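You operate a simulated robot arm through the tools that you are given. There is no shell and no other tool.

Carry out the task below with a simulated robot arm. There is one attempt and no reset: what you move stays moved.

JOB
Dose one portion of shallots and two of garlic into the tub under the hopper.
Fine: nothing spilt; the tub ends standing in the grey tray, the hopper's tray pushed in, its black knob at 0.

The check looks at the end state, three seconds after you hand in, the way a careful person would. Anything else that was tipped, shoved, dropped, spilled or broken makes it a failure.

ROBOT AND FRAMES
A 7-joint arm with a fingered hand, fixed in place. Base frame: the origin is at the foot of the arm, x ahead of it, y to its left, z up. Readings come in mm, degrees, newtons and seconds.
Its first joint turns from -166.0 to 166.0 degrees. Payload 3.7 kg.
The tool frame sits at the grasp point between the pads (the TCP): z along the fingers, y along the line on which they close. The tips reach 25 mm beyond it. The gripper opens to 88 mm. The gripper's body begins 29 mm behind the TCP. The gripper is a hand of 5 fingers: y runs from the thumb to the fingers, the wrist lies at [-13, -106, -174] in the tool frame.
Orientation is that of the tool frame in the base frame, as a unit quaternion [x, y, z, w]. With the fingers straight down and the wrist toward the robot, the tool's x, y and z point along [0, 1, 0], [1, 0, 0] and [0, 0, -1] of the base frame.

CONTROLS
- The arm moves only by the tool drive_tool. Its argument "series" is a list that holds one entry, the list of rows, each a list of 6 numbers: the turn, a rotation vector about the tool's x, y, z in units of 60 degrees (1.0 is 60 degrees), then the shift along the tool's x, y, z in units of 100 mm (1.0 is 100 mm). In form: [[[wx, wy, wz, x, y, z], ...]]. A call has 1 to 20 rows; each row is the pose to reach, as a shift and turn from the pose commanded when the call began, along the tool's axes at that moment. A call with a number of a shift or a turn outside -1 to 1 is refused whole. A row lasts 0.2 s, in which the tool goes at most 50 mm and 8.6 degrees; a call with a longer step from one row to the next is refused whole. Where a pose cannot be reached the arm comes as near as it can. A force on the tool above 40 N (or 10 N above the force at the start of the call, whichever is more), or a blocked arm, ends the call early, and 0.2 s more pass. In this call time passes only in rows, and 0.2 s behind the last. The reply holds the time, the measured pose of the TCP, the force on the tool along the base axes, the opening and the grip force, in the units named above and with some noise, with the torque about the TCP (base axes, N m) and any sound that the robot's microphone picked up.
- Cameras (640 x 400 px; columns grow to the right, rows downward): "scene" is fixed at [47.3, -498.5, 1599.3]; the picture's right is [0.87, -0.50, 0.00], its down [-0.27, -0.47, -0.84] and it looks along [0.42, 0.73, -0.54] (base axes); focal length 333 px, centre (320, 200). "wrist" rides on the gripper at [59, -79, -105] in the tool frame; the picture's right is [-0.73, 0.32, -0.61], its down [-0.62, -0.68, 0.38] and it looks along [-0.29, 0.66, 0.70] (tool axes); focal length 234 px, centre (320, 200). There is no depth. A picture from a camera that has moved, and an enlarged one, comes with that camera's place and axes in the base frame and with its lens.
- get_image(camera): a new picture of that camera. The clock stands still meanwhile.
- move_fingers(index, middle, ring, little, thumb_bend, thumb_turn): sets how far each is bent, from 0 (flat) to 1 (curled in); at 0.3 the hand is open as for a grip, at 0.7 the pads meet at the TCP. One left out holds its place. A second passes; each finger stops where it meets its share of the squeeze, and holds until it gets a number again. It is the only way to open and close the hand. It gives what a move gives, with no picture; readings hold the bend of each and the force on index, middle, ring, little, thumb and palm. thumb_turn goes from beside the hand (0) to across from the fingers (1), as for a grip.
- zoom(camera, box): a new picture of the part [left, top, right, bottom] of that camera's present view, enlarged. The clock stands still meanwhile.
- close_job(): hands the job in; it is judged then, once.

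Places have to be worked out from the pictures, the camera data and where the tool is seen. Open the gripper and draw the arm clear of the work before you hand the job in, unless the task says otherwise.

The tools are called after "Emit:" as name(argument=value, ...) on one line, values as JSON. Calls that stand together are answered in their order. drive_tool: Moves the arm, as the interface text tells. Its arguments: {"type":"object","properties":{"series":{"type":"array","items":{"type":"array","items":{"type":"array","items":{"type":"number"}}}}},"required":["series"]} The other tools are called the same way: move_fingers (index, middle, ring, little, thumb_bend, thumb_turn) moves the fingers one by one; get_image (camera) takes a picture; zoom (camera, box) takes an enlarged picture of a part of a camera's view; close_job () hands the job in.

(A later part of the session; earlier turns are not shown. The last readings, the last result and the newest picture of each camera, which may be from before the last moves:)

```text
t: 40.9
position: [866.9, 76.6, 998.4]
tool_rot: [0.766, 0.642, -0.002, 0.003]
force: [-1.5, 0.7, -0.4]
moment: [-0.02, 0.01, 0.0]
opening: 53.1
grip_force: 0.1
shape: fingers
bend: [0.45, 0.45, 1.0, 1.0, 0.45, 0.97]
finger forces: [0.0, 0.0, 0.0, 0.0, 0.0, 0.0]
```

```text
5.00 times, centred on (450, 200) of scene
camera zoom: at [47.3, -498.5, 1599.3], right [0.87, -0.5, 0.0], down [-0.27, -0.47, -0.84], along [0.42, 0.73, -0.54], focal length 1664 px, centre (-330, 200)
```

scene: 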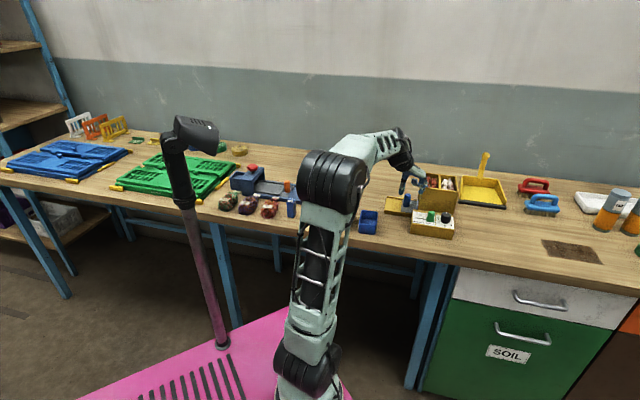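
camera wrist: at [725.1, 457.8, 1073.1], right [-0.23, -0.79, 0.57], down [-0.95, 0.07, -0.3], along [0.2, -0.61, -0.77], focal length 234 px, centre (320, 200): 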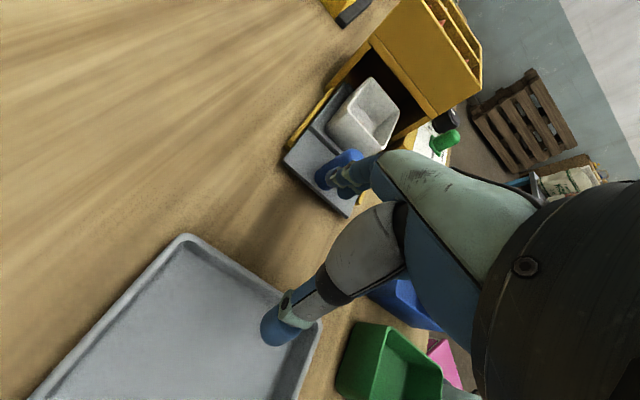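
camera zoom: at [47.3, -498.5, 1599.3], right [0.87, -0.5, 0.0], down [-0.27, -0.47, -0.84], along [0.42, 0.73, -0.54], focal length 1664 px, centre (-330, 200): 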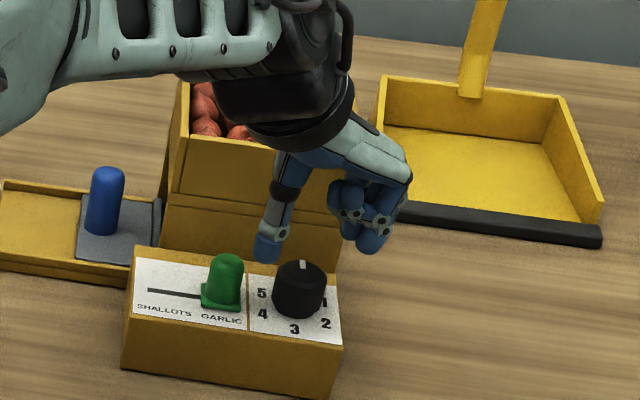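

The alignment matches the earlier approach. I'll lower 40 mm and close on the knob.

Emit:
drive_tool(series=[[[0, 0, 0, 0.01, 0, 0.13], [0, 0, 0, 0.01, 0, 0.27], [0, 0, 0, 0.01, 0, 0.4]]])

Emit:
move_fingers(index=0.75, middle=0.75, thumb_bend=0.75)

Emit:
zoom(camera="wrist", box=[200, 130, 400, 350])

Emit:
zoom(camera="scene", box=[410, 160, 490, 240])

```text
t: 41.7
position: [867.2, 76.4, 956.6]
tool_rot: [0.767, 0.642, -0.003, 0.003]
force: [-0.3, -0.4, 0.4]
moment: [-0.01, 0.0, -0.03]
opening: 53.1
grip_force: 0.2
shape: fingers
bend: [0.45, 0.45, 1.0, 1.0, 0.45, 0.97]
finger forces: [0.0, 0.1, 0.1, 0.1, 0.0, 0.0]
```

```text
t: 42.7
position: [867.2, 76.0, 957.2]
tool_rot: [0.767, 0.642, -0.002, 0.002]
force: [1.9, -2.7, -6.0]
moment: [-0.1, -0.05, 0.04]
opening: 22.0
grip_force: 15.2
shape: fingers
bend: [0.59, 0.64, 1.0, 1.0, 0.58, 0.96]
finger forces: [7.6, 8.9, 0.1, 0.0, 13.1, 0.1]
```

```text
1.82 times, centred on (300, 240) of wrist
camera zoom: at [802.2, 148.9, 1062.5], right [0.19, -0.77, 0.61], down [-0.78, -0.5, -0.38], along [0.59, -0.41, -0.69], focal length 426 px, centre (356, 127)
```

zoom: 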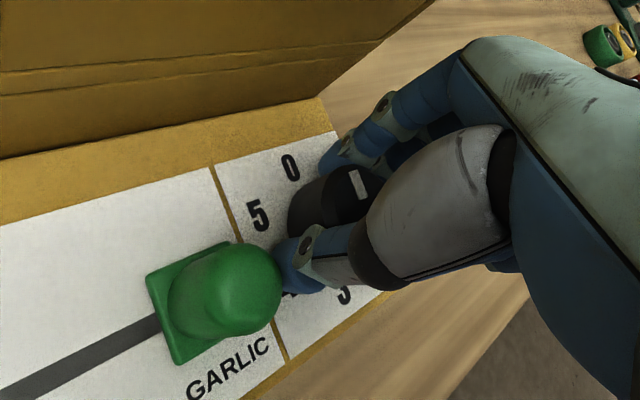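

```text
5.00 times, centred on (450, 200) of scene
camera zoom: at [47.3, -498.5, 1599.3], right [0.87, -0.5, 0.0], down [-0.27, -0.47, -0.84], along [0.42, 0.73, -0.54], focal length 1664 px, centre (-330, 200)
```

zoom: 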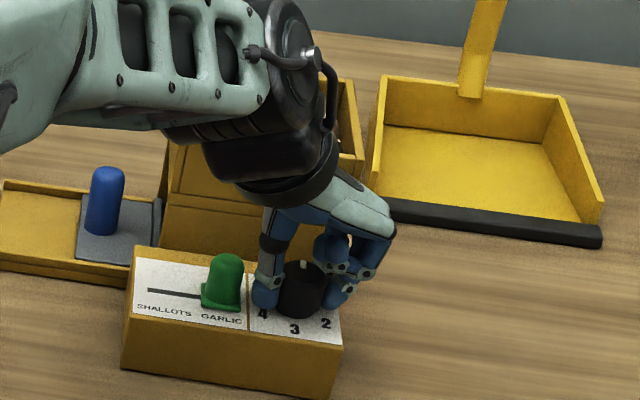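

I have the same grip as the first time, so I'll repeat the same 60° turn to 1, dwell briefly, and then return it.

Emit:
drive_tool(series=[[[0, 0, 0.125, 0, 0, 0], [0, 0, 0.25, 0, 0, 0], [0, 0, 0.375, 0, 0, 0], [0, 0, 0.5, 0, 0, 0]]])

Emit:
drive_tool(series=[[[0, 0, 0.125, 0, 0, 0], [0, 0, 0.25, 0, 0, 0], [0, 0, 0.375, 0, 0, 0], [0, 0, 0.5, 0, 0, 0], [0, 0, 0.5, 0, 0, 0], [0, 0, 0.5, 0, 0, 0], [0, 0, 0.5, 0, 0, 0], [0, 0, 0.5, 0, 0, 0], [0, 0, 0.5, 0, 0, 0], [0, 0, 0.5, 0, 0, 0], [0, 0, 0.5, 0, 0, 0], [0, 0, 0.5, 0, 0, 0]]])

Emit:
zoom(camera="scene", box=[410, 160, 490, 240])

```text
t: 43.7
position: [866.9, 76.3, 957.6]
tool_rot: [0.907, 0.421, -0.003, 0.002]
force: [1.0, -8.7, -5.9]
moment: [-0.17, -0.02, 0.03]
opening: 21.6
grip_force: 14.5
shape: fingers
bend: [0.59, 0.62, 1.0, 1.0, 0.6, 0.97]
finger forces: [8.0, 10.6, 0.1, 0.0, 10.6, 0.0]
```

```text
t: 46.3
position: [867.7, 76.8, 958.0]
tool_rot: [0.985, 0.173, -0.001, 0.004]
force: [-5.5, -13.0, -4.7]
moment: [-0.25, 0.15, -0.01]
opening: 20.5
grip_force: 14.9
shape: fingers
bend: [0.57, 0.6, 1.0, 1.0, 0.61, 0.98]
finger forces: [8.2, 12.8, 0.1, 0.1, 8.9, 0.0]
```

```text
5.00 times, centred on (450, 200) of scene
camera zoom: at [47.3, -498.5, 1599.3], right [0.87, -0.5, 0.0], down [-0.27, -0.47, -0.84], along [0.42, 0.73, -0.54], focal length 1664 px, centre (-330, 200)
```

zoom: 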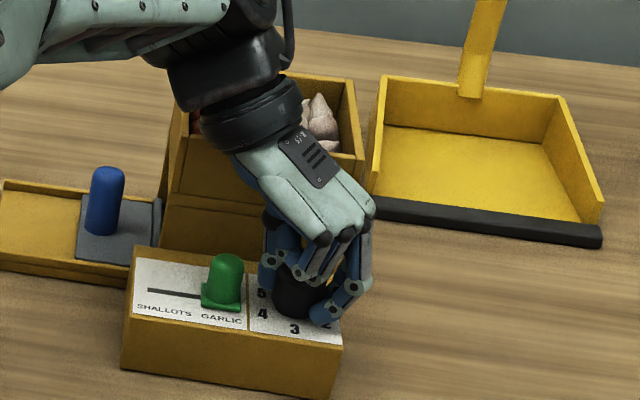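

The turn to 1 looks identical to the first cycle. Now I'll turn back to 0 and release.

Emit:
drive_tool(series=[[[0, 0, -0.125, 0, 0, 0], [0, 0, -0.25, 0, 0, 0], [0, 0, -0.375, 0, 0, 0], [0, 0, -0.5, 0, 0, 0]]])

Emit:
drive_tool(series=[[[0, 0, -0.125, 0, 0, 0], [0, 0, -0.25, 0, 0, 0], [0, 0, -0.375, 0, 0, 0], [0, 0, -0.5, 0, 0, 0], [0, 0, -0.5, 0, 0, 0], [0, 0, -0.5, 0, 0, 0], [0, 0, -0.5, 0, 0, 0]]])

Emit:
zoom(camera="wrist", box=[200, 130, 400, 350])

```text
t: 47.3
position: [868.3, 78.1, 958.0]
tool_rot: [0.906, 0.424, -0.002, 0.003]
force: [-0.5, -7.7, -3.9]
moment: [-0.2, 0.0, 0.0]
opening: 20.5
grip_force: 14.4
shape: fingers
bend: [0.58, 0.61, 1.0, 1.0, 0.61, 0.97]
finger forces: [8.1, 10.5, 0.1, 0.0, 11.0, 0.1]
```

```text
t: 48.9
position: [867.0, 78.0, 957.8]
tool_rot: [0.766, 0.642, -0.002, 0.002]
force: [0.2, -2.4, -2.8]
moment: [-0.04, -0.03, 0.04]
opening: 20.5
grip_force: 15.0
shape: fingers
bend: [0.58, 0.62, 1.0, 1.0, 0.61, 0.96]
finger forces: [7.7, 9.0, 0.0, 0.0, 13.3, 0.1]
```

```text
1.82 times, centred on (300, 240) of wrist
camera zoom: at [801.4, 150.0, 1062.9], right [0.19, -0.77, 0.61], down [-0.78, -0.5, -0.38], along [0.6, -0.4, -0.69], focal length 426 px, centre (356, 127)
```

zoom: 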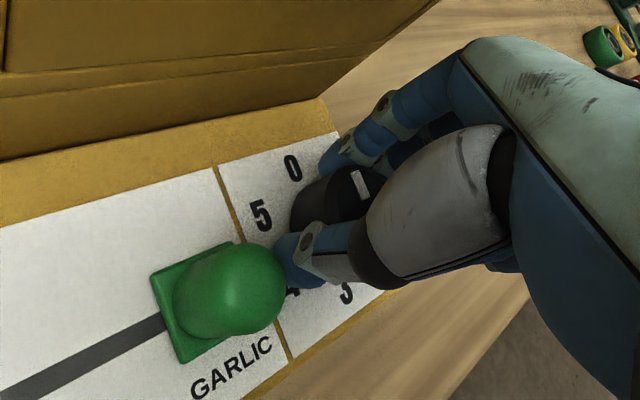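

The mark is back at 0. I'll release, rise clear, curl the middle finger as well, and shift over the green slider, at about (830, 110), with yaw 0° for an index-thumb pinch.

Emit:
move_fingers(index=0.45, middle=0.45, thumb_bend=0.45)

Emit:
drive_tool(series=[[[0, 0, 0, 0, 0, -0.33], [0, 0, 0, 0, 0, -0.66], [0, 0, 0, 0, 0, -0.98]]])

Emit:
move_fingers(middle=1.0)

Emit:
drive_tool(series=[[[0, 0, -0.083, 0.11, -0.21, 0], [0, 0, -0.167, 0.216, -0.414, 0]]])

Emit:
zoom(camera="wrist", box=[180, 130, 400, 350])

Emit:
zoom(camera="scene", box=[400, 150, 480, 240])

```text
t: 49.9
position: [866.8, 78.1, 957.4]
tool_rot: [0.766, 0.643, -0.003, 0.002]
force: [0.2, 0.4, -0.1]
moment: [0.04, 0.0, -0.02]
opening: 51.9
grip_force: 0.0
shape: fingers
bend: [0.45, 0.45, 1.0, 1.0, 0.45, 0.97]
finger forces: [0.0, 0.1, 0.0, 0.0, 0.0, 0.1]
```

```text
t: 50.7
position: [867.2, 77.0, 1055.5]
tool_rot: [0.766, 0.643, -0.002, 0.003]
force: [-1.1, -0.7, -0.4]
moment: [-0.01, 0.02, -0.02]
opening: 52.0
grip_force: 0.1
shape: fingers
bend: [0.45, 0.45, 1.0, 1.0, 0.45, 0.97]
finger forces: [0.0, 0.1, 0.1, 0.0, 0.0, 0.0]
```

```text
t: 51.7
position: [867.6, 76.9, 1055.0]
tool_rot: [0.766, 0.643, -0.002, 0.002]
force: [-0.7, 0.2, 0.4]
moment: [-0.02, 0.02, 0.01]
opening: 52.2
grip_force: 0.2
shape: fingers
bend: [0.45, 1.0, 1.0, 1.0, 0.45, 0.97]
finger forces: [0.0, 0.0, 0.1, 0.0, 0.1, 0.0]
```

```text
t: 52.3
position: [830.8, 104.5, 1055.8]
tool_rot: [0.707, 0.707, -0.003, 0.002]
force: [0.2, -0.5, -0.4]
moment: [0.01, -0.01, 0.01]
opening: 52.4
grip_force: 0.0
shape: fingers
bend: [0.45, 1.0, 1.0, 1.0, 0.45, 0.97]
finger forces: [0.0, 0.0, 0.0, 0.0, 0.0, 0.0]
```

```text
1.82 times, centred on (290, 240) of wrist
camera zoom: at [753.6, 165.0, 1160.0], right [0.32, -0.72, 0.61], down [-0.68, -0.63, -0.38], along [0.66, -0.29, -0.69], focal length 426 px, centre (374, 127)
```

zoom: 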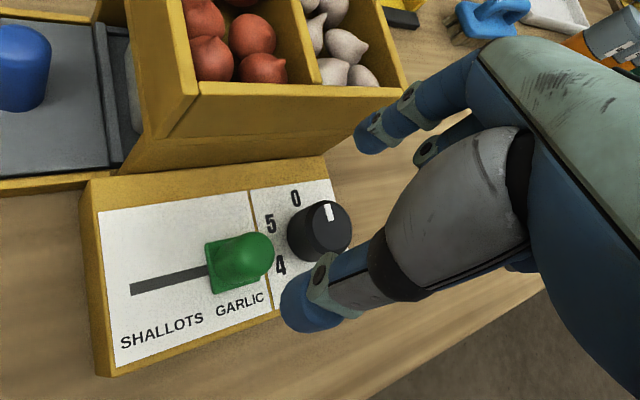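

```text
4.44 times, centred on (440, 195) of scene
camera zoom: at [47.3, -498.5, 1599.3], right [0.87, -0.5, 0.0], down [-0.27, -0.47, -0.84], along [0.42, 0.73, -0.54], focal length 1479 px, centre (-213, 222)
```

zoom: 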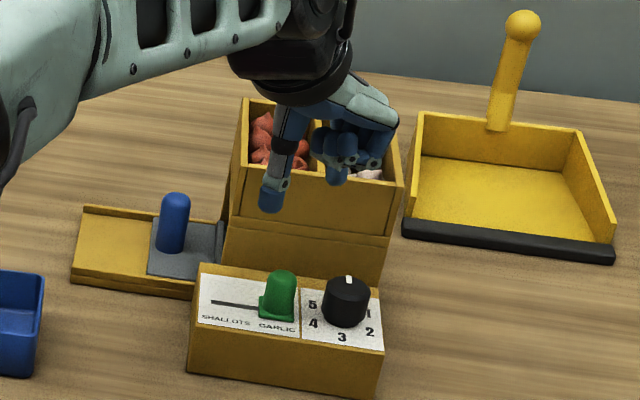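

The slider estimates average to about (832, 107), so the pinch is nearly centred. I'll lower part of the way and check clearance to the knob and wall.

Emit:
drive_tool(series=[[[0, 0, 0, -0.01, 0.01, 0.3], [0, 0, 0, -0.01, 0.01, 0.6]]])

Emit:
zoom(camera="wrist", box=[180, 130, 400, 350])

Emit:
zoom(camera="scene", box=[400, 160, 480, 240])

```text
t: 52.9
position: [830.1, 105.0, 993.7]
tool_rot: [0.707, 0.707, -0.003, 0.003]
force: [0.0, 0.6, 0.3]
moment: [-0.01, 0.02, 0.02]
opening: 52.1
grip_force: 0.0
shape: fingers
bend: [0.45, 1.0, 1.0, 1.0, 0.45, 0.97]
finger forces: [0.0, 0.0, 0.0, 0.0, 0.1, 0.0]
```

```text
1.82 times, centred on (290, 240) of wrist
camera zoom: at [753.0, 164.3, 1099.2], right [0.32, -0.72, 0.61], down [-0.68, -0.63, -0.38], along [0.66, -0.29, -0.69], focal length 426 px, centre (374, 127)
```

zoom: 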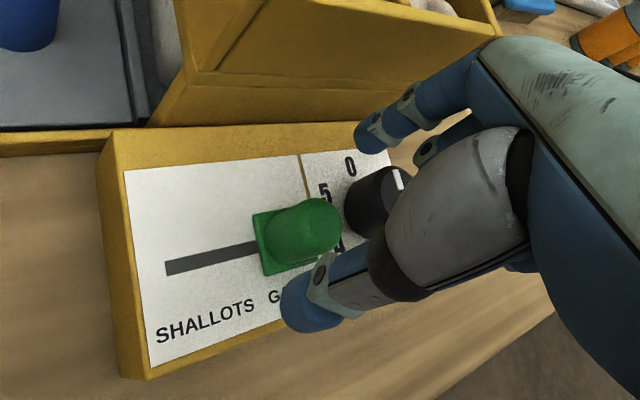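

```text
5.00 times, centred on (440, 200) of scene
camera zoom: at [47.3, -498.5, 1599.3], right [0.87, -0.5, 0.0], down [-0.27, -0.47, -0.84], along [0.42, 0.73, -0.54], focal length 1664 px, centre (-280, 200)
```

zoom: 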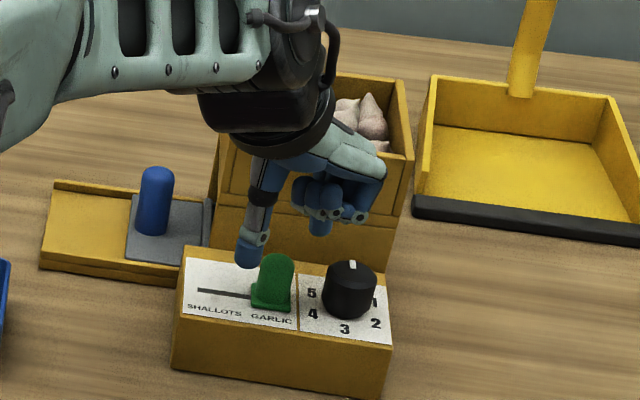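

Thumb is left-front of the slider and index right-behind it, between slider and wall. The curled fingers pass just above the knob, so I'll go down gently to z≈963 and check for any contact.

Emit:
drive_tool(series=[[[0, 0, 0, 0, 0, 0.1], [0, 0, 0, 0, 0, 0.2], [0, 0, 0, 0, 0, 0.31]]])

Emit:
zoom(camera="wrist", box=[180, 130, 400, 350])

Emit:
zoom(camera="scene", box=[410, 170, 470, 240])

```text
t: 53.7
position: [830.2, 104.6, 963.6]
tool_rot: [0.707, 0.707, -0.003, 0.001]
force: [0.5, 0.4, 0.5]
moment: [0.01, -0.02, 0.0]
opening: 52.2
grip_force: 0.2
shape: fingers
bend: [0.45, 1.0, 1.0, 1.0, 0.45, 0.97]
finger forces: [0.0, 0.0, 0.1, 0.1, 0.1, 0.1]
```

```text
1.82 times, centred on (290, 240) of wrist
camera zoom: at [753.8, 164.2, 1068.2], right [0.32, -0.72, 0.61], down [-0.68, -0.63, -0.38], along [0.66, -0.3, -0.69], focal length 426 px, centre (374, 127)
```

zoom: 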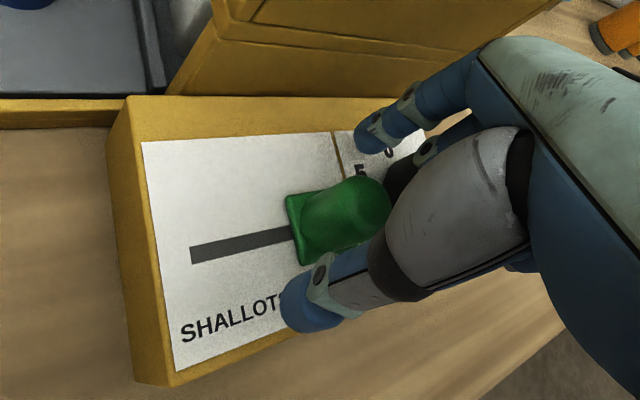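

```text
5.71 times, centred on (440, 205) of scene
camera zoom: at [47.3, -498.5, 1599.3], right [0.87, -0.5, 0.0], down [-0.27, -0.47, -0.84], along [0.42, 0.73, -0.54], focal length 1902 px, centre (-366, 171)
```

zoom: 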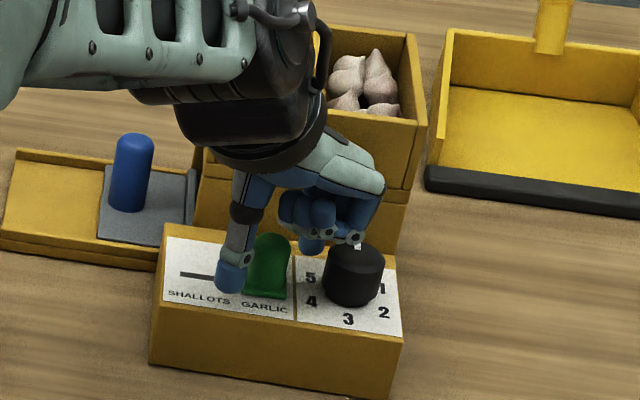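

There is no contact anywhere. I'll pinch the slider with index and thumb.

Emit:
move_fingers(index=0.65, thumb_bend=0.65)

Emit:
zoom(camera="wrist", box=[180, 130, 400, 350])

Emit:
zoom(camera="scene", box=[410, 170, 470, 240])

```text
t: 54.7
position: [830.0, 105.0, 963.0]
tool_rot: [0.706, 0.708, -0.003, 0.001]
force: [-2.8, -0.6, -0.6]
moment: [0.0, 0.06, 0.05]
opening: 16.4
grip_force: 2.0
shape: fingers
bend: [0.64, 1.0, 1.0, 1.0, 0.6, 0.97]
finger forces: [0.4, 0.1, 0.0, 0.0, 3.4, 0.0]
```

```text
1.82 times, centred on (290, 240) of wrist
camera zoom: at [753.7, 164.2, 1068.3], right [0.32, -0.72, 0.61], down [-0.68, -0.63, -0.38], along [0.66, -0.3, -0.69], focal length 426 px, centre (374, 127)
```

zoom: 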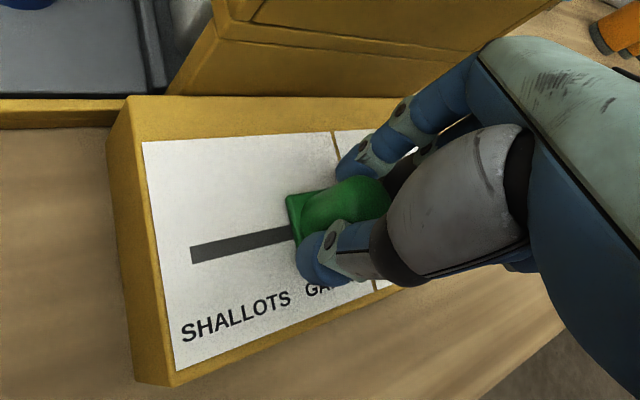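

```text
5.71 times, centred on (440, 205) of scene
camera zoom: at [47.3, -498.5, 1599.3], right [0.87, -0.5, 0.0], down [-0.27, -0.47, -0.84], along [0.42, 0.73, -0.54], focal length 1902 px, centre (-366, 171)
```

zoom: 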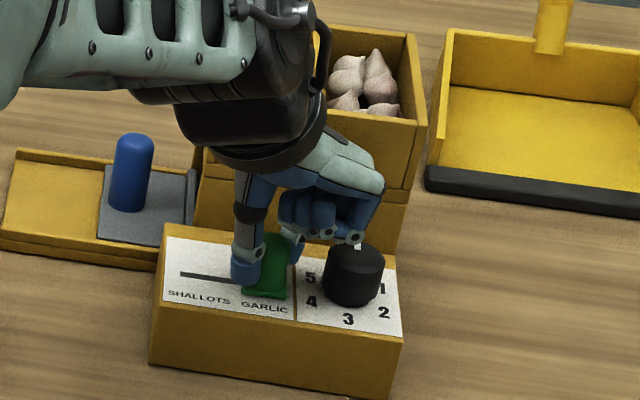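

The slider is held lightly between thumb and index. I'll move it left along the slot, 25 mm first.

Emit:
drive_tool(series=[[[0, 0, 0, 0.035, -0.035, 0], [0, 0, 0, 0.07, -0.07, 0], [0, 0, 0, 0.105, -0.105, 0], [0, 0, 0, 0.14, -0.14, 0], [0, 0, 0, 0.177, -0.177, 0]]])

Emit:
zoom(camera="wrist", box=[180, 130, 400, 350])

Emit:
zoom(camera="scene", box=[410, 170, 470, 240])

```text
t: 55.9
position: [812.6, 123.2, 964.4]
tool_rot: [0.707, 0.707, -0.003, 0.002]
force: [-1.2, -1.0, -0.5]
moment: [-0.02, -0.02, 0.01]
opening: 9.4
grip_force: 0.1
shape: fingers
bend: [0.65, 1.0, 1.0, 1.0, 0.65, 0.98]
finger forces: [0.0, 0.0, 0.0, 0.0, 0.0, 0.0]
```

```text
1.82 times, centred on (290, 240) of wrist
camera zoom: at [736.4, 183.0, 1069.5], right [0.32, -0.72, 0.61], down [-0.68, -0.63, -0.38], along [0.66, -0.29, -0.69], focal length 426 px, centre (374, 127)
```

zoom: 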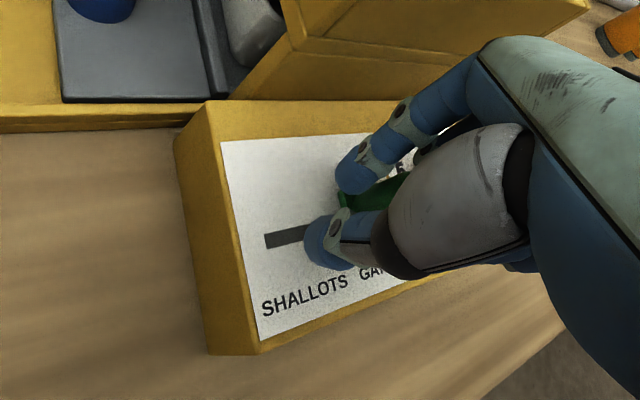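

```text
5.71 times, centred on (440, 205) of scene
camera zoom: at [47.3, -498.5, 1599.3], right [0.87, -0.5, 0.0], down [-0.27, -0.47, -0.84], along [0.42, 0.73, -0.54], focal length 1902 px, centre (-366, 171)
```

zoom: 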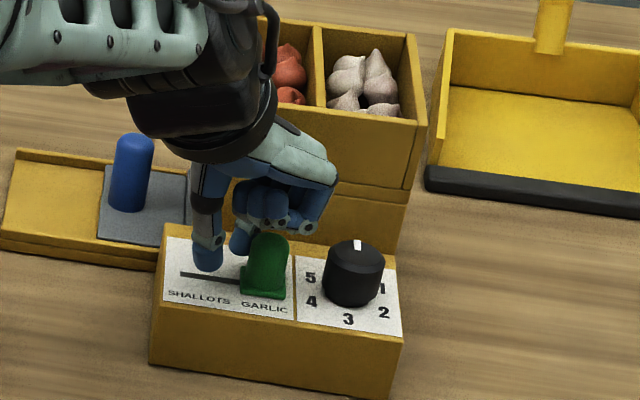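

The pinch slipped off the dome: I had limited the squeeze and the pinch line was too oblique, so the slider stayed at GARLIC. I'll rise and reset with yaw -20°, a narrower index so it fits beside the knob, and a firmer squeeze.

Emit:
drive_tool(series=[[[0, 0, 0, 0, 0, -0.25], [0, 0, 0, 0, 0, -0.5]]])

Emit:
move_fingers(index=0.53, thumb_bend=0.4)

Emit:
drive_tool(series=[[[0, 0, 0.11, -0.07, 0.06, 0], [0, 0, 0.22, -0.14, 0.12, 0], [0, 0, 0.333, -0.208, 0.178, 0]]])

Emit:
zoom(camera="wrist", box=[180, 130, 400, 350])

Emit:
zoom(camera="scene", box=[410, 160, 470, 230])

```text
t: 56.5
position: [813.9, 122.1, 1012.9]
tool_rot: [0.708, 0.706, -0.003, 0.002]
force: [0.1, 0.3, -0.2]
moment: [-0.01, 0.0, 0.01]
opening: 9.5
grip_force: 0.0
shape: fingers
bend: [0.65, 1.0, 1.0, 1.0, 0.65, 0.98]
finger forces: [0.0, 0.0, 0.0, 0.0, 0.1, 0.0]
```

```text
t: 57.5
position: [814.1, 122.0, 1014.0]
tool_rot: [0.707, 0.707, -0.003, 0.002]
force: [-0.3, -0.2, -0.5]
moment: [0.03, 0.02, -0.01]
opening: 48.7
grip_force: 0.1
shape: fingers
bend: [0.53, 1.0, 1.0, 1.0, 0.4, 0.98]
finger forces: [0.0, 0.0, 0.0, 0.1, 0.1, 0.0]
```

```text
t: 58.3
position: [831.3, 100.9, 1014.6]
tool_rot: [0.82, 0.573, -0.002, 0.003]
force: [0.0, -0.5, -0.5]
moment: [0.01, 0.0, 0.01]
opening: 48.7
grip_force: 0.1
shape: fingers
bend: [0.53, 1.0, 1.0, 1.0, 0.4, 0.98]
finger forces: [0.0, 0.0, 0.0, 0.0, 0.0, 0.0]
```

```text
1.82 times, centred on (290, 240) of wrist
camera zoom: at [778.9, 184.1, 1118.9], right [0.05, -0.79, 0.61], down [-0.85, -0.35, -0.38], along [0.52, -0.5, -0.69], focal length 426 px, centre (374, 127)
```

zoom: 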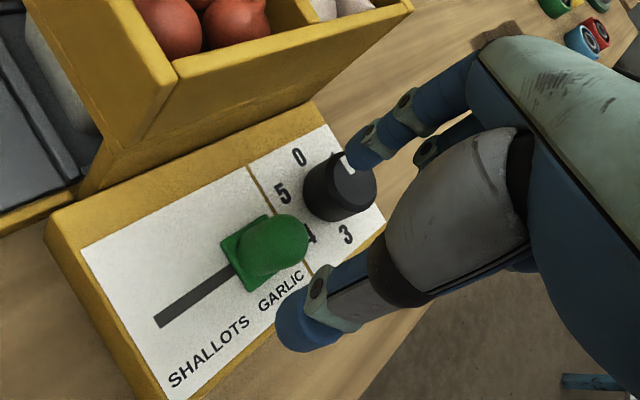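

```text
5.71 times, centred on (440, 195) of scene
camera zoom: at [47.3, -498.5, 1599.3], right [0.87, -0.5, 0.0], down [-0.27, -0.47, -0.84], along [0.42, 0.73, -0.54], focal length 1902 px, centre (-366, 229)
```

zoom: 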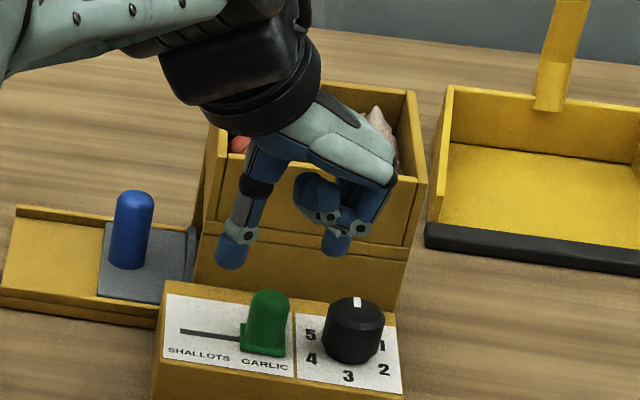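

The index would come down slightly on the knob's edge, so I'll shift 5 mm left along the slot axis first and descend to just above the posts, then check.

Emit:
drive_tool(series=[[[0, 0, 0, 0.021, -0.048, 0.1], [0, 0, 0, 0.021, -0.048, 0.25], [0, 0, 0, 0.021, -0.048, 0.34]]])

Emit:
zoom(camera="wrist", box=[180, 130, 400, 350])

Emit:
zoom(camera="scene", box=[415, 175, 465, 235])

```text
t: 59.1
position: [828.2, 105.8, 981.0]
tool_rot: [0.819, 0.573, -0.003, 0.002]
force: [0.4, 0.0, -0.9]
moment: [0.02, -0.01, 0.03]
opening: 48.8
grip_force: 0.0
shape: fingers
bend: [0.53, 1.0, 1.0, 1.0, 0.4, 0.98]
finger forces: [0.0, 0.0, 0.0, 0.1, 0.0, 0.0]
```

```text
1.82 times, centred on (290, 240) of wrist
camera zoom: at [775.4, 188.8, 1085.6], right [0.06, -0.79, 0.61], down [-0.85, -0.36, -0.38], along [0.52, -0.5, -0.69], focal length 426 px, centre (374, 127)
```

zoom: 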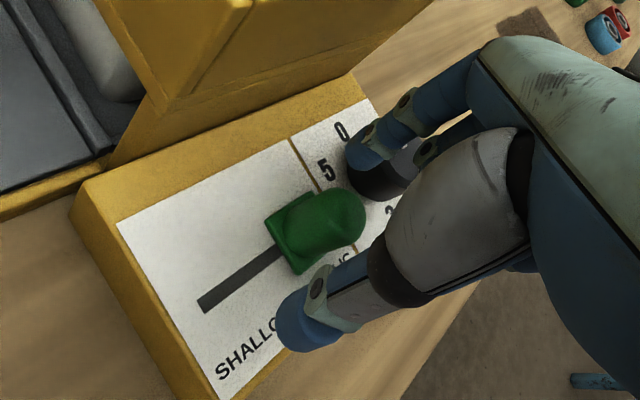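

```text
6.67 times, centred on (440, 205) of scene
camera zoom: at [47.3, -498.5, 1599.3], right [0.87, -0.5, 0.0], down [-0.27, -0.47, -0.84], along [0.42, 0.73, -0.54], focal length 2218 px, centre (-480, 167)
```

zoom: 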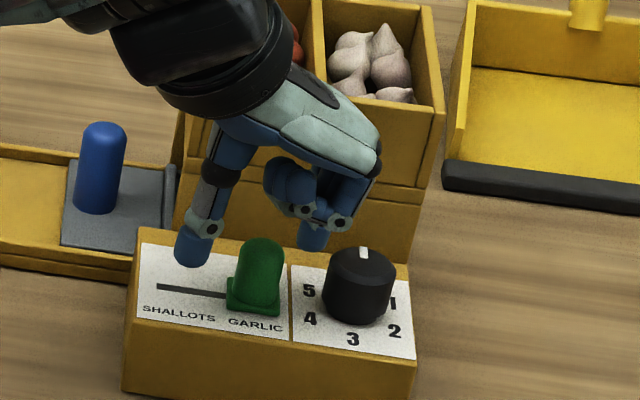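

The index is lined up with the gap between slider and knob. I'll lower the last 20 mm gently.

Emit:
drive_tool(series=[[[0, 0, 0, 0, 0, 0.07], [0, 0, 0, 0, 0, 0.14], [0, 0, 0, 0, 0, 0.2]]])

Emit:
zoom(camera="wrist", box=[180, 130, 400, 350])

Emit:
zoom(camera="scene", box=[415, 175, 465, 235])

```text
t: 59.9
position: [827.6, 105.8, 960.2]
tool_rot: [0.82, 0.573, -0.002, 0.003]
force: [0.5, 0.0, 0.0]
moment: [0.02, 0.0, -0.02]
opening: 48.6
grip_force: 0.0
shape: fingers
bend: [0.53, 1.0, 1.0, 1.0, 0.4, 0.98]
finger forces: [0.0, 0.1, 0.0, 0.1, 0.0, 0.0]
```

```text
1.82 times, centred on (290, 240) of wrist
camera zoom: at [775.3, 188.6, 1065.2], right [0.06, -0.79, 0.61], down [-0.85, -0.36, -0.38], along [0.52, -0.5, -0.69], focal length 426 px, centre (374, 127)
```

zoom: 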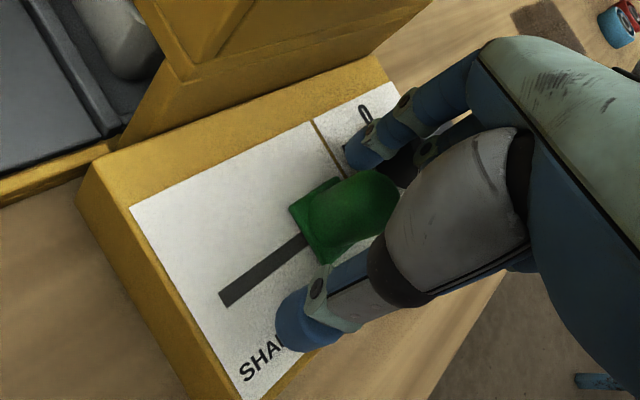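

```text
6.67 times, centred on (440, 205) of scene
camera zoom: at [47.3, -498.5, 1599.3], right [0.87, -0.5, 0.0], down [-0.27, -0.47, -0.84], along [0.42, 0.73, -0.54], focal length 2218 px, centre (-480, 167)
```

zoom: 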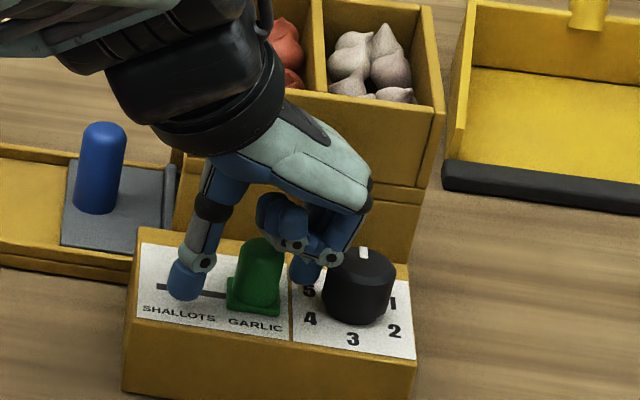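

The index now sits to the right of the slider post. I'll push left with it, easing slightly toward the front so that the contact is squarer.

Emit:
drive_tool(series=[[[0, 0, 0, 0.025, -0.054, 0], [0, 0, 0, 0.024, -0.122, 0], [0, 0, 0, 0.022, -0.188, 0], [0, 0, 0, 0.048, -0.242, 0], [0, 0, 0, 0.073, -0.297, 0]]])

Emit:
zoom(camera="wrist", box=[180, 130, 400, 350])

Emit:
zoom(camera="scene", box=[415, 175, 465, 235])

```text
t: 61.1
position: [802.9, 122.2, 961.1]
tool_rot: [0.819, 0.574, -0.003, 0.003]
force: [1.4, 0.7, 0.1]
moment: [-0.02, -0.03, 0.02]
opening: 51.5
grip_force: 0.6
shape: fingers
bend: [0.51, 1.0, 1.0, 1.0, 0.4, 0.98]
finger forces: [1.6, 0.0, 0.0, 0.1, 0.1, 0.0]
```

```text
1.82 times, centred on (290, 240) of wrist
camera zoom: at [749.8, 205.6, 1065.0], right [0.06, -0.79, 0.61], down [-0.85, -0.36, -0.38], along [0.52, -0.5, -0.69], focal length 426 px, centre (374, 127)
```

zoom: 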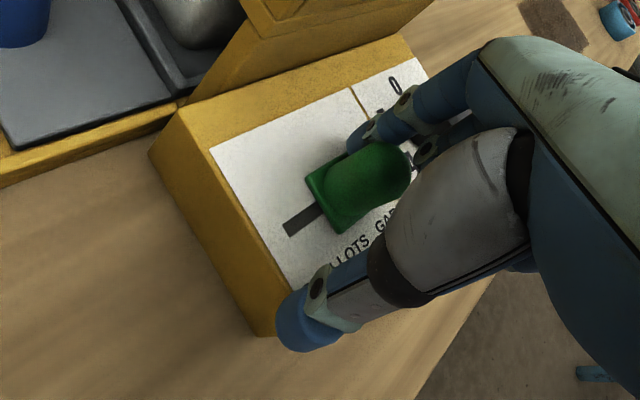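

```text
6.67 times, centred on (440, 205) of scene
camera zoom: at [47.3, -498.5, 1599.3], right [0.87, -0.5, 0.0], down [-0.27, -0.47, -0.84], along [0.42, 0.73, -0.54], focal length 2218 px, centre (-480, 167)
```

zoom: 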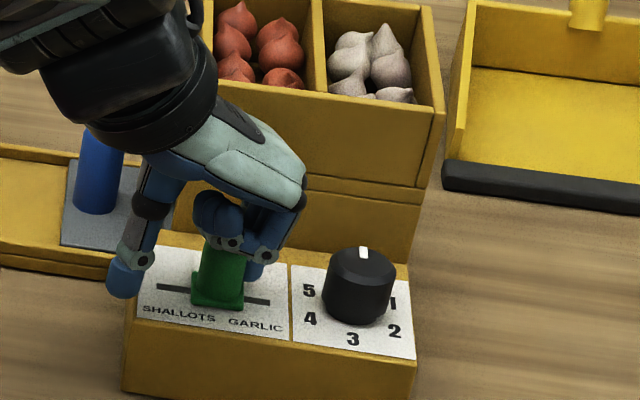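

The slider is moving: it's about halfway, with slot now visible on its right. I'll push another 20 mm.

Emit:
drive_tool(series=[[[0, 0, 0, 0.021, -0.045, 0], [0, 0, 0, 0.042, -0.09, 0], [0, 0, 0, 0.063, -0.136, 0], [0, 0, 0, 0.085, -0.181, 0]]])

Emit:
zoom(camera="wrist", box=[180, 130, 400, 350])

Emit:
zoom(camera="scene", box=[415, 175, 465, 235])

```text
t: 62.1
position: [787.8, 135.7, 960.1]
tool_rot: [0.819, 0.574, -0.003, 0.003]
force: [0.7, -0.9, -0.8]
moment: [0.01, -0.03, -0.03]
opening: 50.7
grip_force: 0.5
shape: fingers
bend: [0.52, 1.0, 1.0, 1.0, 0.4, 0.98]
finger forces: [1.0, 0.1, 0.0, 0.0, 0.0, 0.1]
```

```text
1.82 times, centred on (290, 240) of wrist
camera zoom: at [735.4, 219.7, 1065.1], right [0.06, -0.79, 0.61], down [-0.85, -0.36, -0.38], along [0.52, -0.5, -0.69], focal length 426 px, centre (374, 127)
```

zoom: 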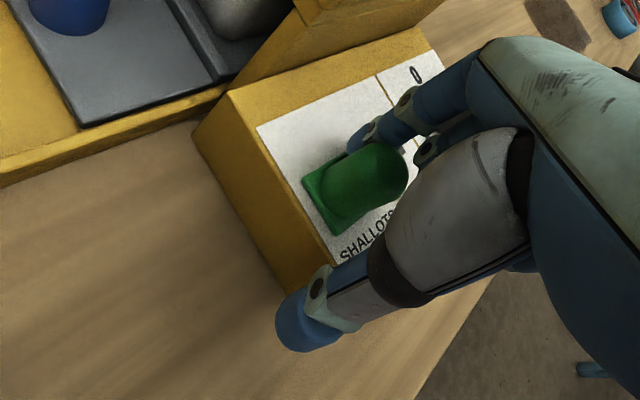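

```text
6.67 times, centred on (440, 205) of scene
camera zoom: at [47.3, -498.5, 1599.3], right [0.87, -0.5, 0.0], down [-0.27, -0.47, -0.84], along [0.42, 0.73, -0.54], focal length 2218 px, centre (-480, 167)
```

zoom: 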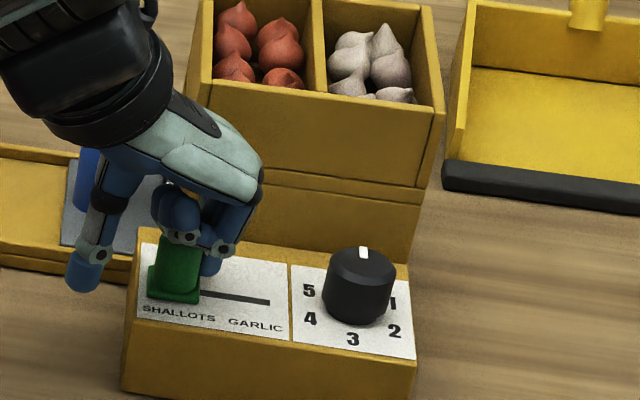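

The slider now sits over SHALLOTS at the left end. I'll nudge 3 mm more to feel for the stop.

Emit:
drive_tool(series=[[[0, 0, 0, 0.007, -0.014, 0], [0, 0, 0, 0.013, -0.027, 0]]])

Emit:
zoom(camera="scene", box=[415, 175, 465, 235])

```text
t: 62.7
position: [786.5, 138.6, 959.9]
tool_rot: [0.819, 0.574, -0.002, 0.002]
force: [2.5, -1.6, 0.6]
moment: [-0.04, -0.03, -0.04]
opening: 52.1
grip_force: 1.4
shape: fingers
bend: [0.5, 1.0, 1.0, 1.0, 0.4, 0.98]
finger forces: [2.2, 0.1, 0.1, 0.0, 0.0, 0.0]
```

```text
6.67 times, centred on (440, 205) of scene
camera zoom: at [47.3, -498.5, 1599.3], right [0.87, -0.5, 0.0], down [-0.27, -0.47, -0.84], along [0.42, 0.73, -0.54], focal length 2218 px, centre (-480, 167)
```

zoom: 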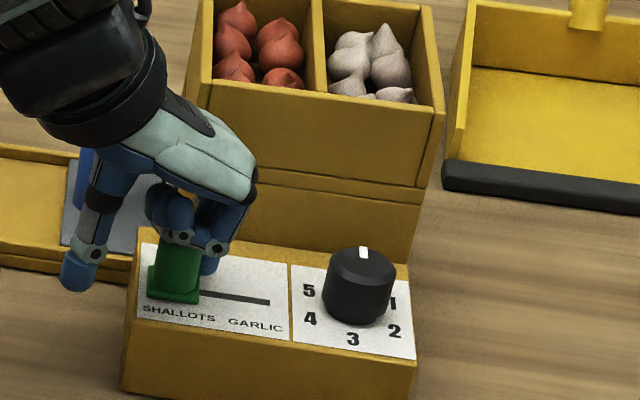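

The slider is at its stop (force up, no motion). I'll back off, rise, reset the three-finger opening and return above the knob.

Emit:
drive_tool(series=[[[0, 0, 0, -0.025, 0.054, 0], [0, 0, 0, -0.025, 0.054, -0.33], [0, 0, 0, -0.025, 0.054, -0.66], [0, 0, 0, -0.025, 0.054, -1.0]]])

Emit:
move_fingers(index=0.45, middle=0.45, thumb_bend=0.45)

Emit:
drive_tool(series=[[[0, 0, -0.055, -0.09, 0.31, 0], [0, 0, -0.11, -0.18, 0.62, 0], [0, 0, -0.167, -0.27, 0.9, 0]]])

Emit:
zoom(camera="wrist", box=[160, 180, 380, 380])

Emit:
zoom(camera="scene", box=[400, 160, 480, 240])

```text
t: 63.7
position: [790.3, 133.6, 1059.3]
tool_rot: [0.819, 0.574, -0.002, 0.002]
force: [-1.5, -0.5, -0.2]
moment: [0.0, 0.01, 0.0]
opening: 48.6
grip_force: 0.1
shape: fingers
bend: [0.53, 1.0, 1.0, 1.0, 0.4, 0.98]
finger forces: [0.0, 0.0, 0.0, 0.0, 0.0, 0.0]
```

```text
t: 64.7
position: [790.0, 133.7, 1058.1]
tool_rot: [0.819, 0.574, -0.002, 0.003]
force: [0.1, 0.5, 0.4]
moment: [0.01, 0.01, 0.01]
opening: 52.9
grip_force: 0.1
shape: fingers
bend: [0.45, 0.45, 1.0, 1.0, 0.45, 0.98]
finger forces: [0.0, 0.1, 0.0, 0.1, 0.1, 0.0]
```

```text
t: 65.5
position: [865.3, 80.8, 1058.6]
tool_rot: [0.766, 0.643, -0.003, 0.002]
force: [0.2, 0.7, 0.4]
moment: [0.0, 0.03, -0.01]
opening: 52.8
grip_force: 0.0
shape: fingers
bend: [0.45, 0.45, 1.0, 1.0, 0.45, 0.98]
finger forces: [0.0, 0.0, 0.0, 0.1, 0.0, 0.0]
```

```text
2.00 times, centred on (270, 280) of wrist
camera zoom: at [798.9, 152.4, 1164.0], right [0.19, -0.77, 0.61], down [-0.78, -0.5, -0.38], along [0.6, -0.4, -0.69], focal length 468 px, centre (420, 40)
```

zoom: 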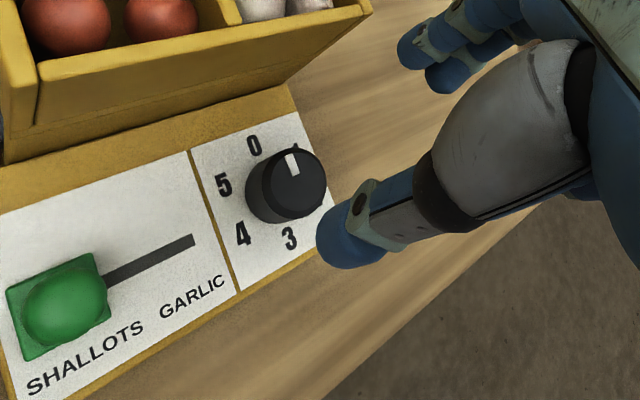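

```text
5.00 times, centred on (440, 200) of scene
camera zoom: at [47.3, -498.5, 1599.3], right [0.87, -0.5, 0.0], down [-0.27, -0.47, -0.84], along [0.42, 0.73, -0.54], focal length 1664 px, centre (-280, 200)
```

zoom: 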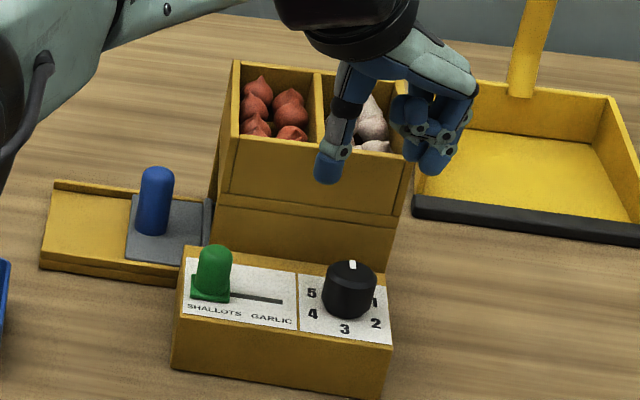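

Slider at SHALLOTS, knob at 0. I'll fine-centre and descend in two stages onto the knob.

Emit:
drive_tool(series=[[[0, 0, 0, -0.015, 0.017, 0.2], [0, 0, 0, -0.015, 0.017, 0.4], [0, 0, 0, -0.015, 0.017, 0.6]]])

Emit:
zoom(camera="scene", box=[410, 160, 490, 240])

Emit:
zoom(camera="wrist", box=[200, 130, 400, 350])

```text
t: 66.3
position: [867.1, 77.7, 1001.5]
tool_rot: [0.766, 0.642, -0.002, 0.002]
force: [-0.5, 0.7, 0.1]
moment: [0.01, -0.01, 0.0]
opening: 53.0
grip_force: 0.0
shape: fingers
bend: [0.45, 0.45, 1.0, 1.0, 0.45, 0.98]
finger forces: [0.0, 0.1, 0.0, 0.0, 0.0, 0.0]
```

```text
5.00 times, centred on (450, 200) of scene
camera zoom: at [47.3, -498.5, 1599.3], right [0.87, -0.5, 0.0], down [-0.27, -0.47, -0.84], along [0.42, 0.73, -0.54], focal length 1664 px, centre (-330, 200)
```

zoom: 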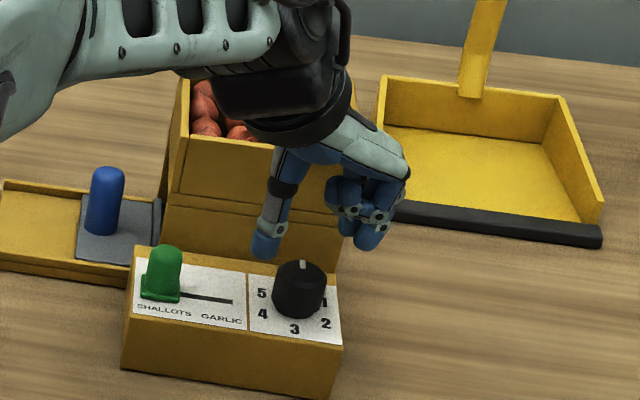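

```text
1.82 times, centred on (300, 240) of wrist
camera zoom: at [800.5, 149.9, 1106.3], right [0.19, -0.77, 0.61], down [-0.78, -0.5, -0.38], along [0.6, -0.4, -0.69], focal length 426 px, centre (356, 127)
```

zoom: 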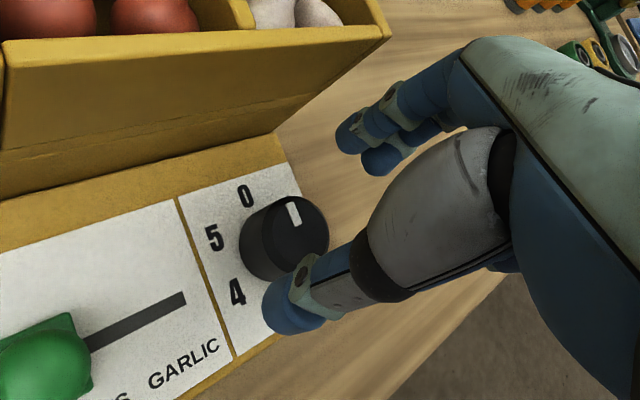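

The alignment matches the previous successful grips. I'll lower 43 mm and close on the knob.

Emit:
drive_tool(series=[[[0, 0, 0, 0, 0, 0.14], [0, 0, 0, 0, 0, 0.28], [0, 0, 0, 0, 0, 0.43]]])

Emit:
move_fingers(index=0.75, middle=0.75, thumb_bend=0.75)

Emit:
zoom(camera="wrist", box=[200, 130, 400, 350])

```text
t: 67.1
position: [866.1, 76.1, 957.4]
tool_rot: [0.766, 0.643, -0.003, 0.003]
force: [-0.1, -0.2, 0.2]
moment: [0.0, -0.01, -0.01]
opening: 52.6
grip_force: 0.0
shape: fingers
bend: [0.45, 0.45, 1.0, 1.0, 0.45, 0.98]
finger forces: [0.1, 0.1, 0.0, 0.1, 0.1, 0.0]
```

```text
t: 68.1
position: [866.9, 76.8, 957.7]
tool_rot: [0.766, 0.643, -0.003, 0.003]
force: [4.2, -3.4, -4.4]
moment: [-0.05, -0.08, 0.01]
opening: 22.2
grip_force: 14.1
shape: fingers
bend: [0.59, 0.63, 1.0, 1.0, 0.59, 0.96]
finger forces: [7.8, 9.3, 0.0, 0.0, 11.1, 0.0]
```

```text
1.82 times, centred on (300, 240) of wrist
camera zoom: at [801.0, 148.8, 1062.1], right [0.19, -0.77, 0.61], down [-0.78, -0.5, -0.38], along [0.6, -0.4, -0.69], focal length 426 px, centre (356, 127)
```

zoom: 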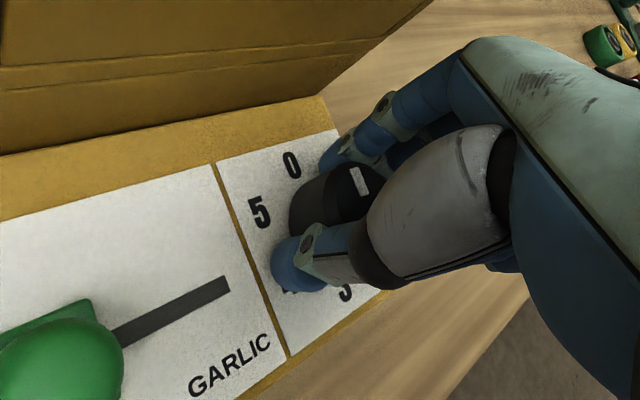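

The grip is good. Now one cycle 0→1 with a dwell, then back to 0, for the single shallot portion.

Emit:
drive_tool(series=[[[0, 0, 0.125, 0, 0, 0], [0, 0, 0.25, 0, 0, 0], [0, 0, 0.375, 0, 0, 0], [0, 0, 0.5, 0, 0, 0]]])

Emit:
drive_tool(series=[[[0, 0, 0.125, 0, 0, 0], [0, 0, 0.25, 0, 0, 0], [0, 0, 0.375, 0, 0, 0], [0, 0, 0.5, 0, 0, 0], [0, 0, 0.5, 0, 0, 0], [0, 0, 0.5, 0, 0, 0], [0, 0, 0.5, 0, 0, 0], [0, 0, 0.5, 0, 0, 0], [0, 0, 0.5, 0, 0, 0], [0, 0, 0.5, 0, 0, 0], [0, 0, 0.5, 0, 0, 0], [0, 0, 0.5, 0, 0, 0]]])

Emit:
drive_tool(series=[[[0, 0, -0.125, 0, 0, 0], [0, 0, -0.25, 0, 0, 0], [0, 0, -0.375, 0, 0, 0], [0, 0, -0.5, 0, 0, 0]]])

Emit:
drive_tool(series=[[[0, 0, -0.125, 0, 0, 0], [0, 0, -0.25, 0, 0, 0], [0, 0, -0.375, 0, 0, 0], [0, 0, -0.5, 0, 0, 0], [0, 0, -0.5, 0, 0, 0], [0, 0, -0.5, 0, 0, 0], [0, 0, -0.5, 0, 0, 0]]])

Emit:
zoom(camera="wrist", box=[200, 130, 400, 350])

```text
t: 69.1
position: [866.1, 75.4, 957.8]
tool_rot: [0.907, 0.422, -0.001, 0.003]
force: [2.2, -7.9, -6.9]
moment: [-0.16, -0.03, 0.04]
opening: 22.1
grip_force: 13.7
shape: fingers
bend: [0.59, 0.62, 1.0, 1.0, 0.6, 0.97]
finger forces: [7.9, 10.0, 0.0, 0.0, 9.5, 0.1]
```

```text
t: 71.7
position: [866.9, 76.6, 956.7]
tool_rot: [0.985, 0.174, -0.001, 0.004]
force: [-5.4, -13.7, -2.7]
moment: [-0.27, 0.1, 0.01]
opening: 21.3
grip_force: 13.7
shape: fingers
bend: [0.58, 0.61, 1.0, 1.0, 0.61, 0.98]
finger forces: [7.8, 12.4, 0.0, 0.0, 7.8, 0.0]
```

```text
t: 72.7
position: [868.0, 77.2, 957.1]
tool_rot: [0.906, 0.423, -0.002, 0.003]
force: [1.7, -8.2, -2.7]
moment: [-0.13, -0.03, -0.01]
opening: 21.5
grip_force: 13.2
shape: fingers
bend: [0.58, 0.61, 1.0, 1.0, 0.61, 0.97]
finger forces: [7.6, 10.1, 0.0, 0.0, 9.5, 0.0]
```

```text
t: 74.3
position: [867.0, 76.9, 958.6]
tool_rot: [0.766, 0.643, -0.003, 0.002]
force: [3.2, -1.8, -3.0]
moment: [-0.06, -0.09, 0.05]
opening: 21.4
grip_force: 13.6
shape: fingers
bend: [0.59, 0.62, 1.0, 1.0, 0.61, 0.96]
finger forces: [7.5, 8.6, 0.0, 0.0, 11.4, 0.1]
```

```text
1.82 times, centred on (300, 240) of wrist
camera zoom: at [801.0, 149.3, 1062.5], right [0.19, -0.77, 0.61], down [-0.78, -0.5, -0.38], along [0.6, -0.4, -0.69], focal length 426 px, centre (356, 127)
```

zoom: 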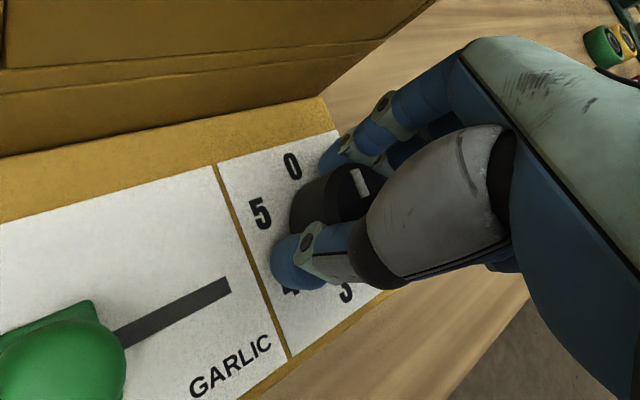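

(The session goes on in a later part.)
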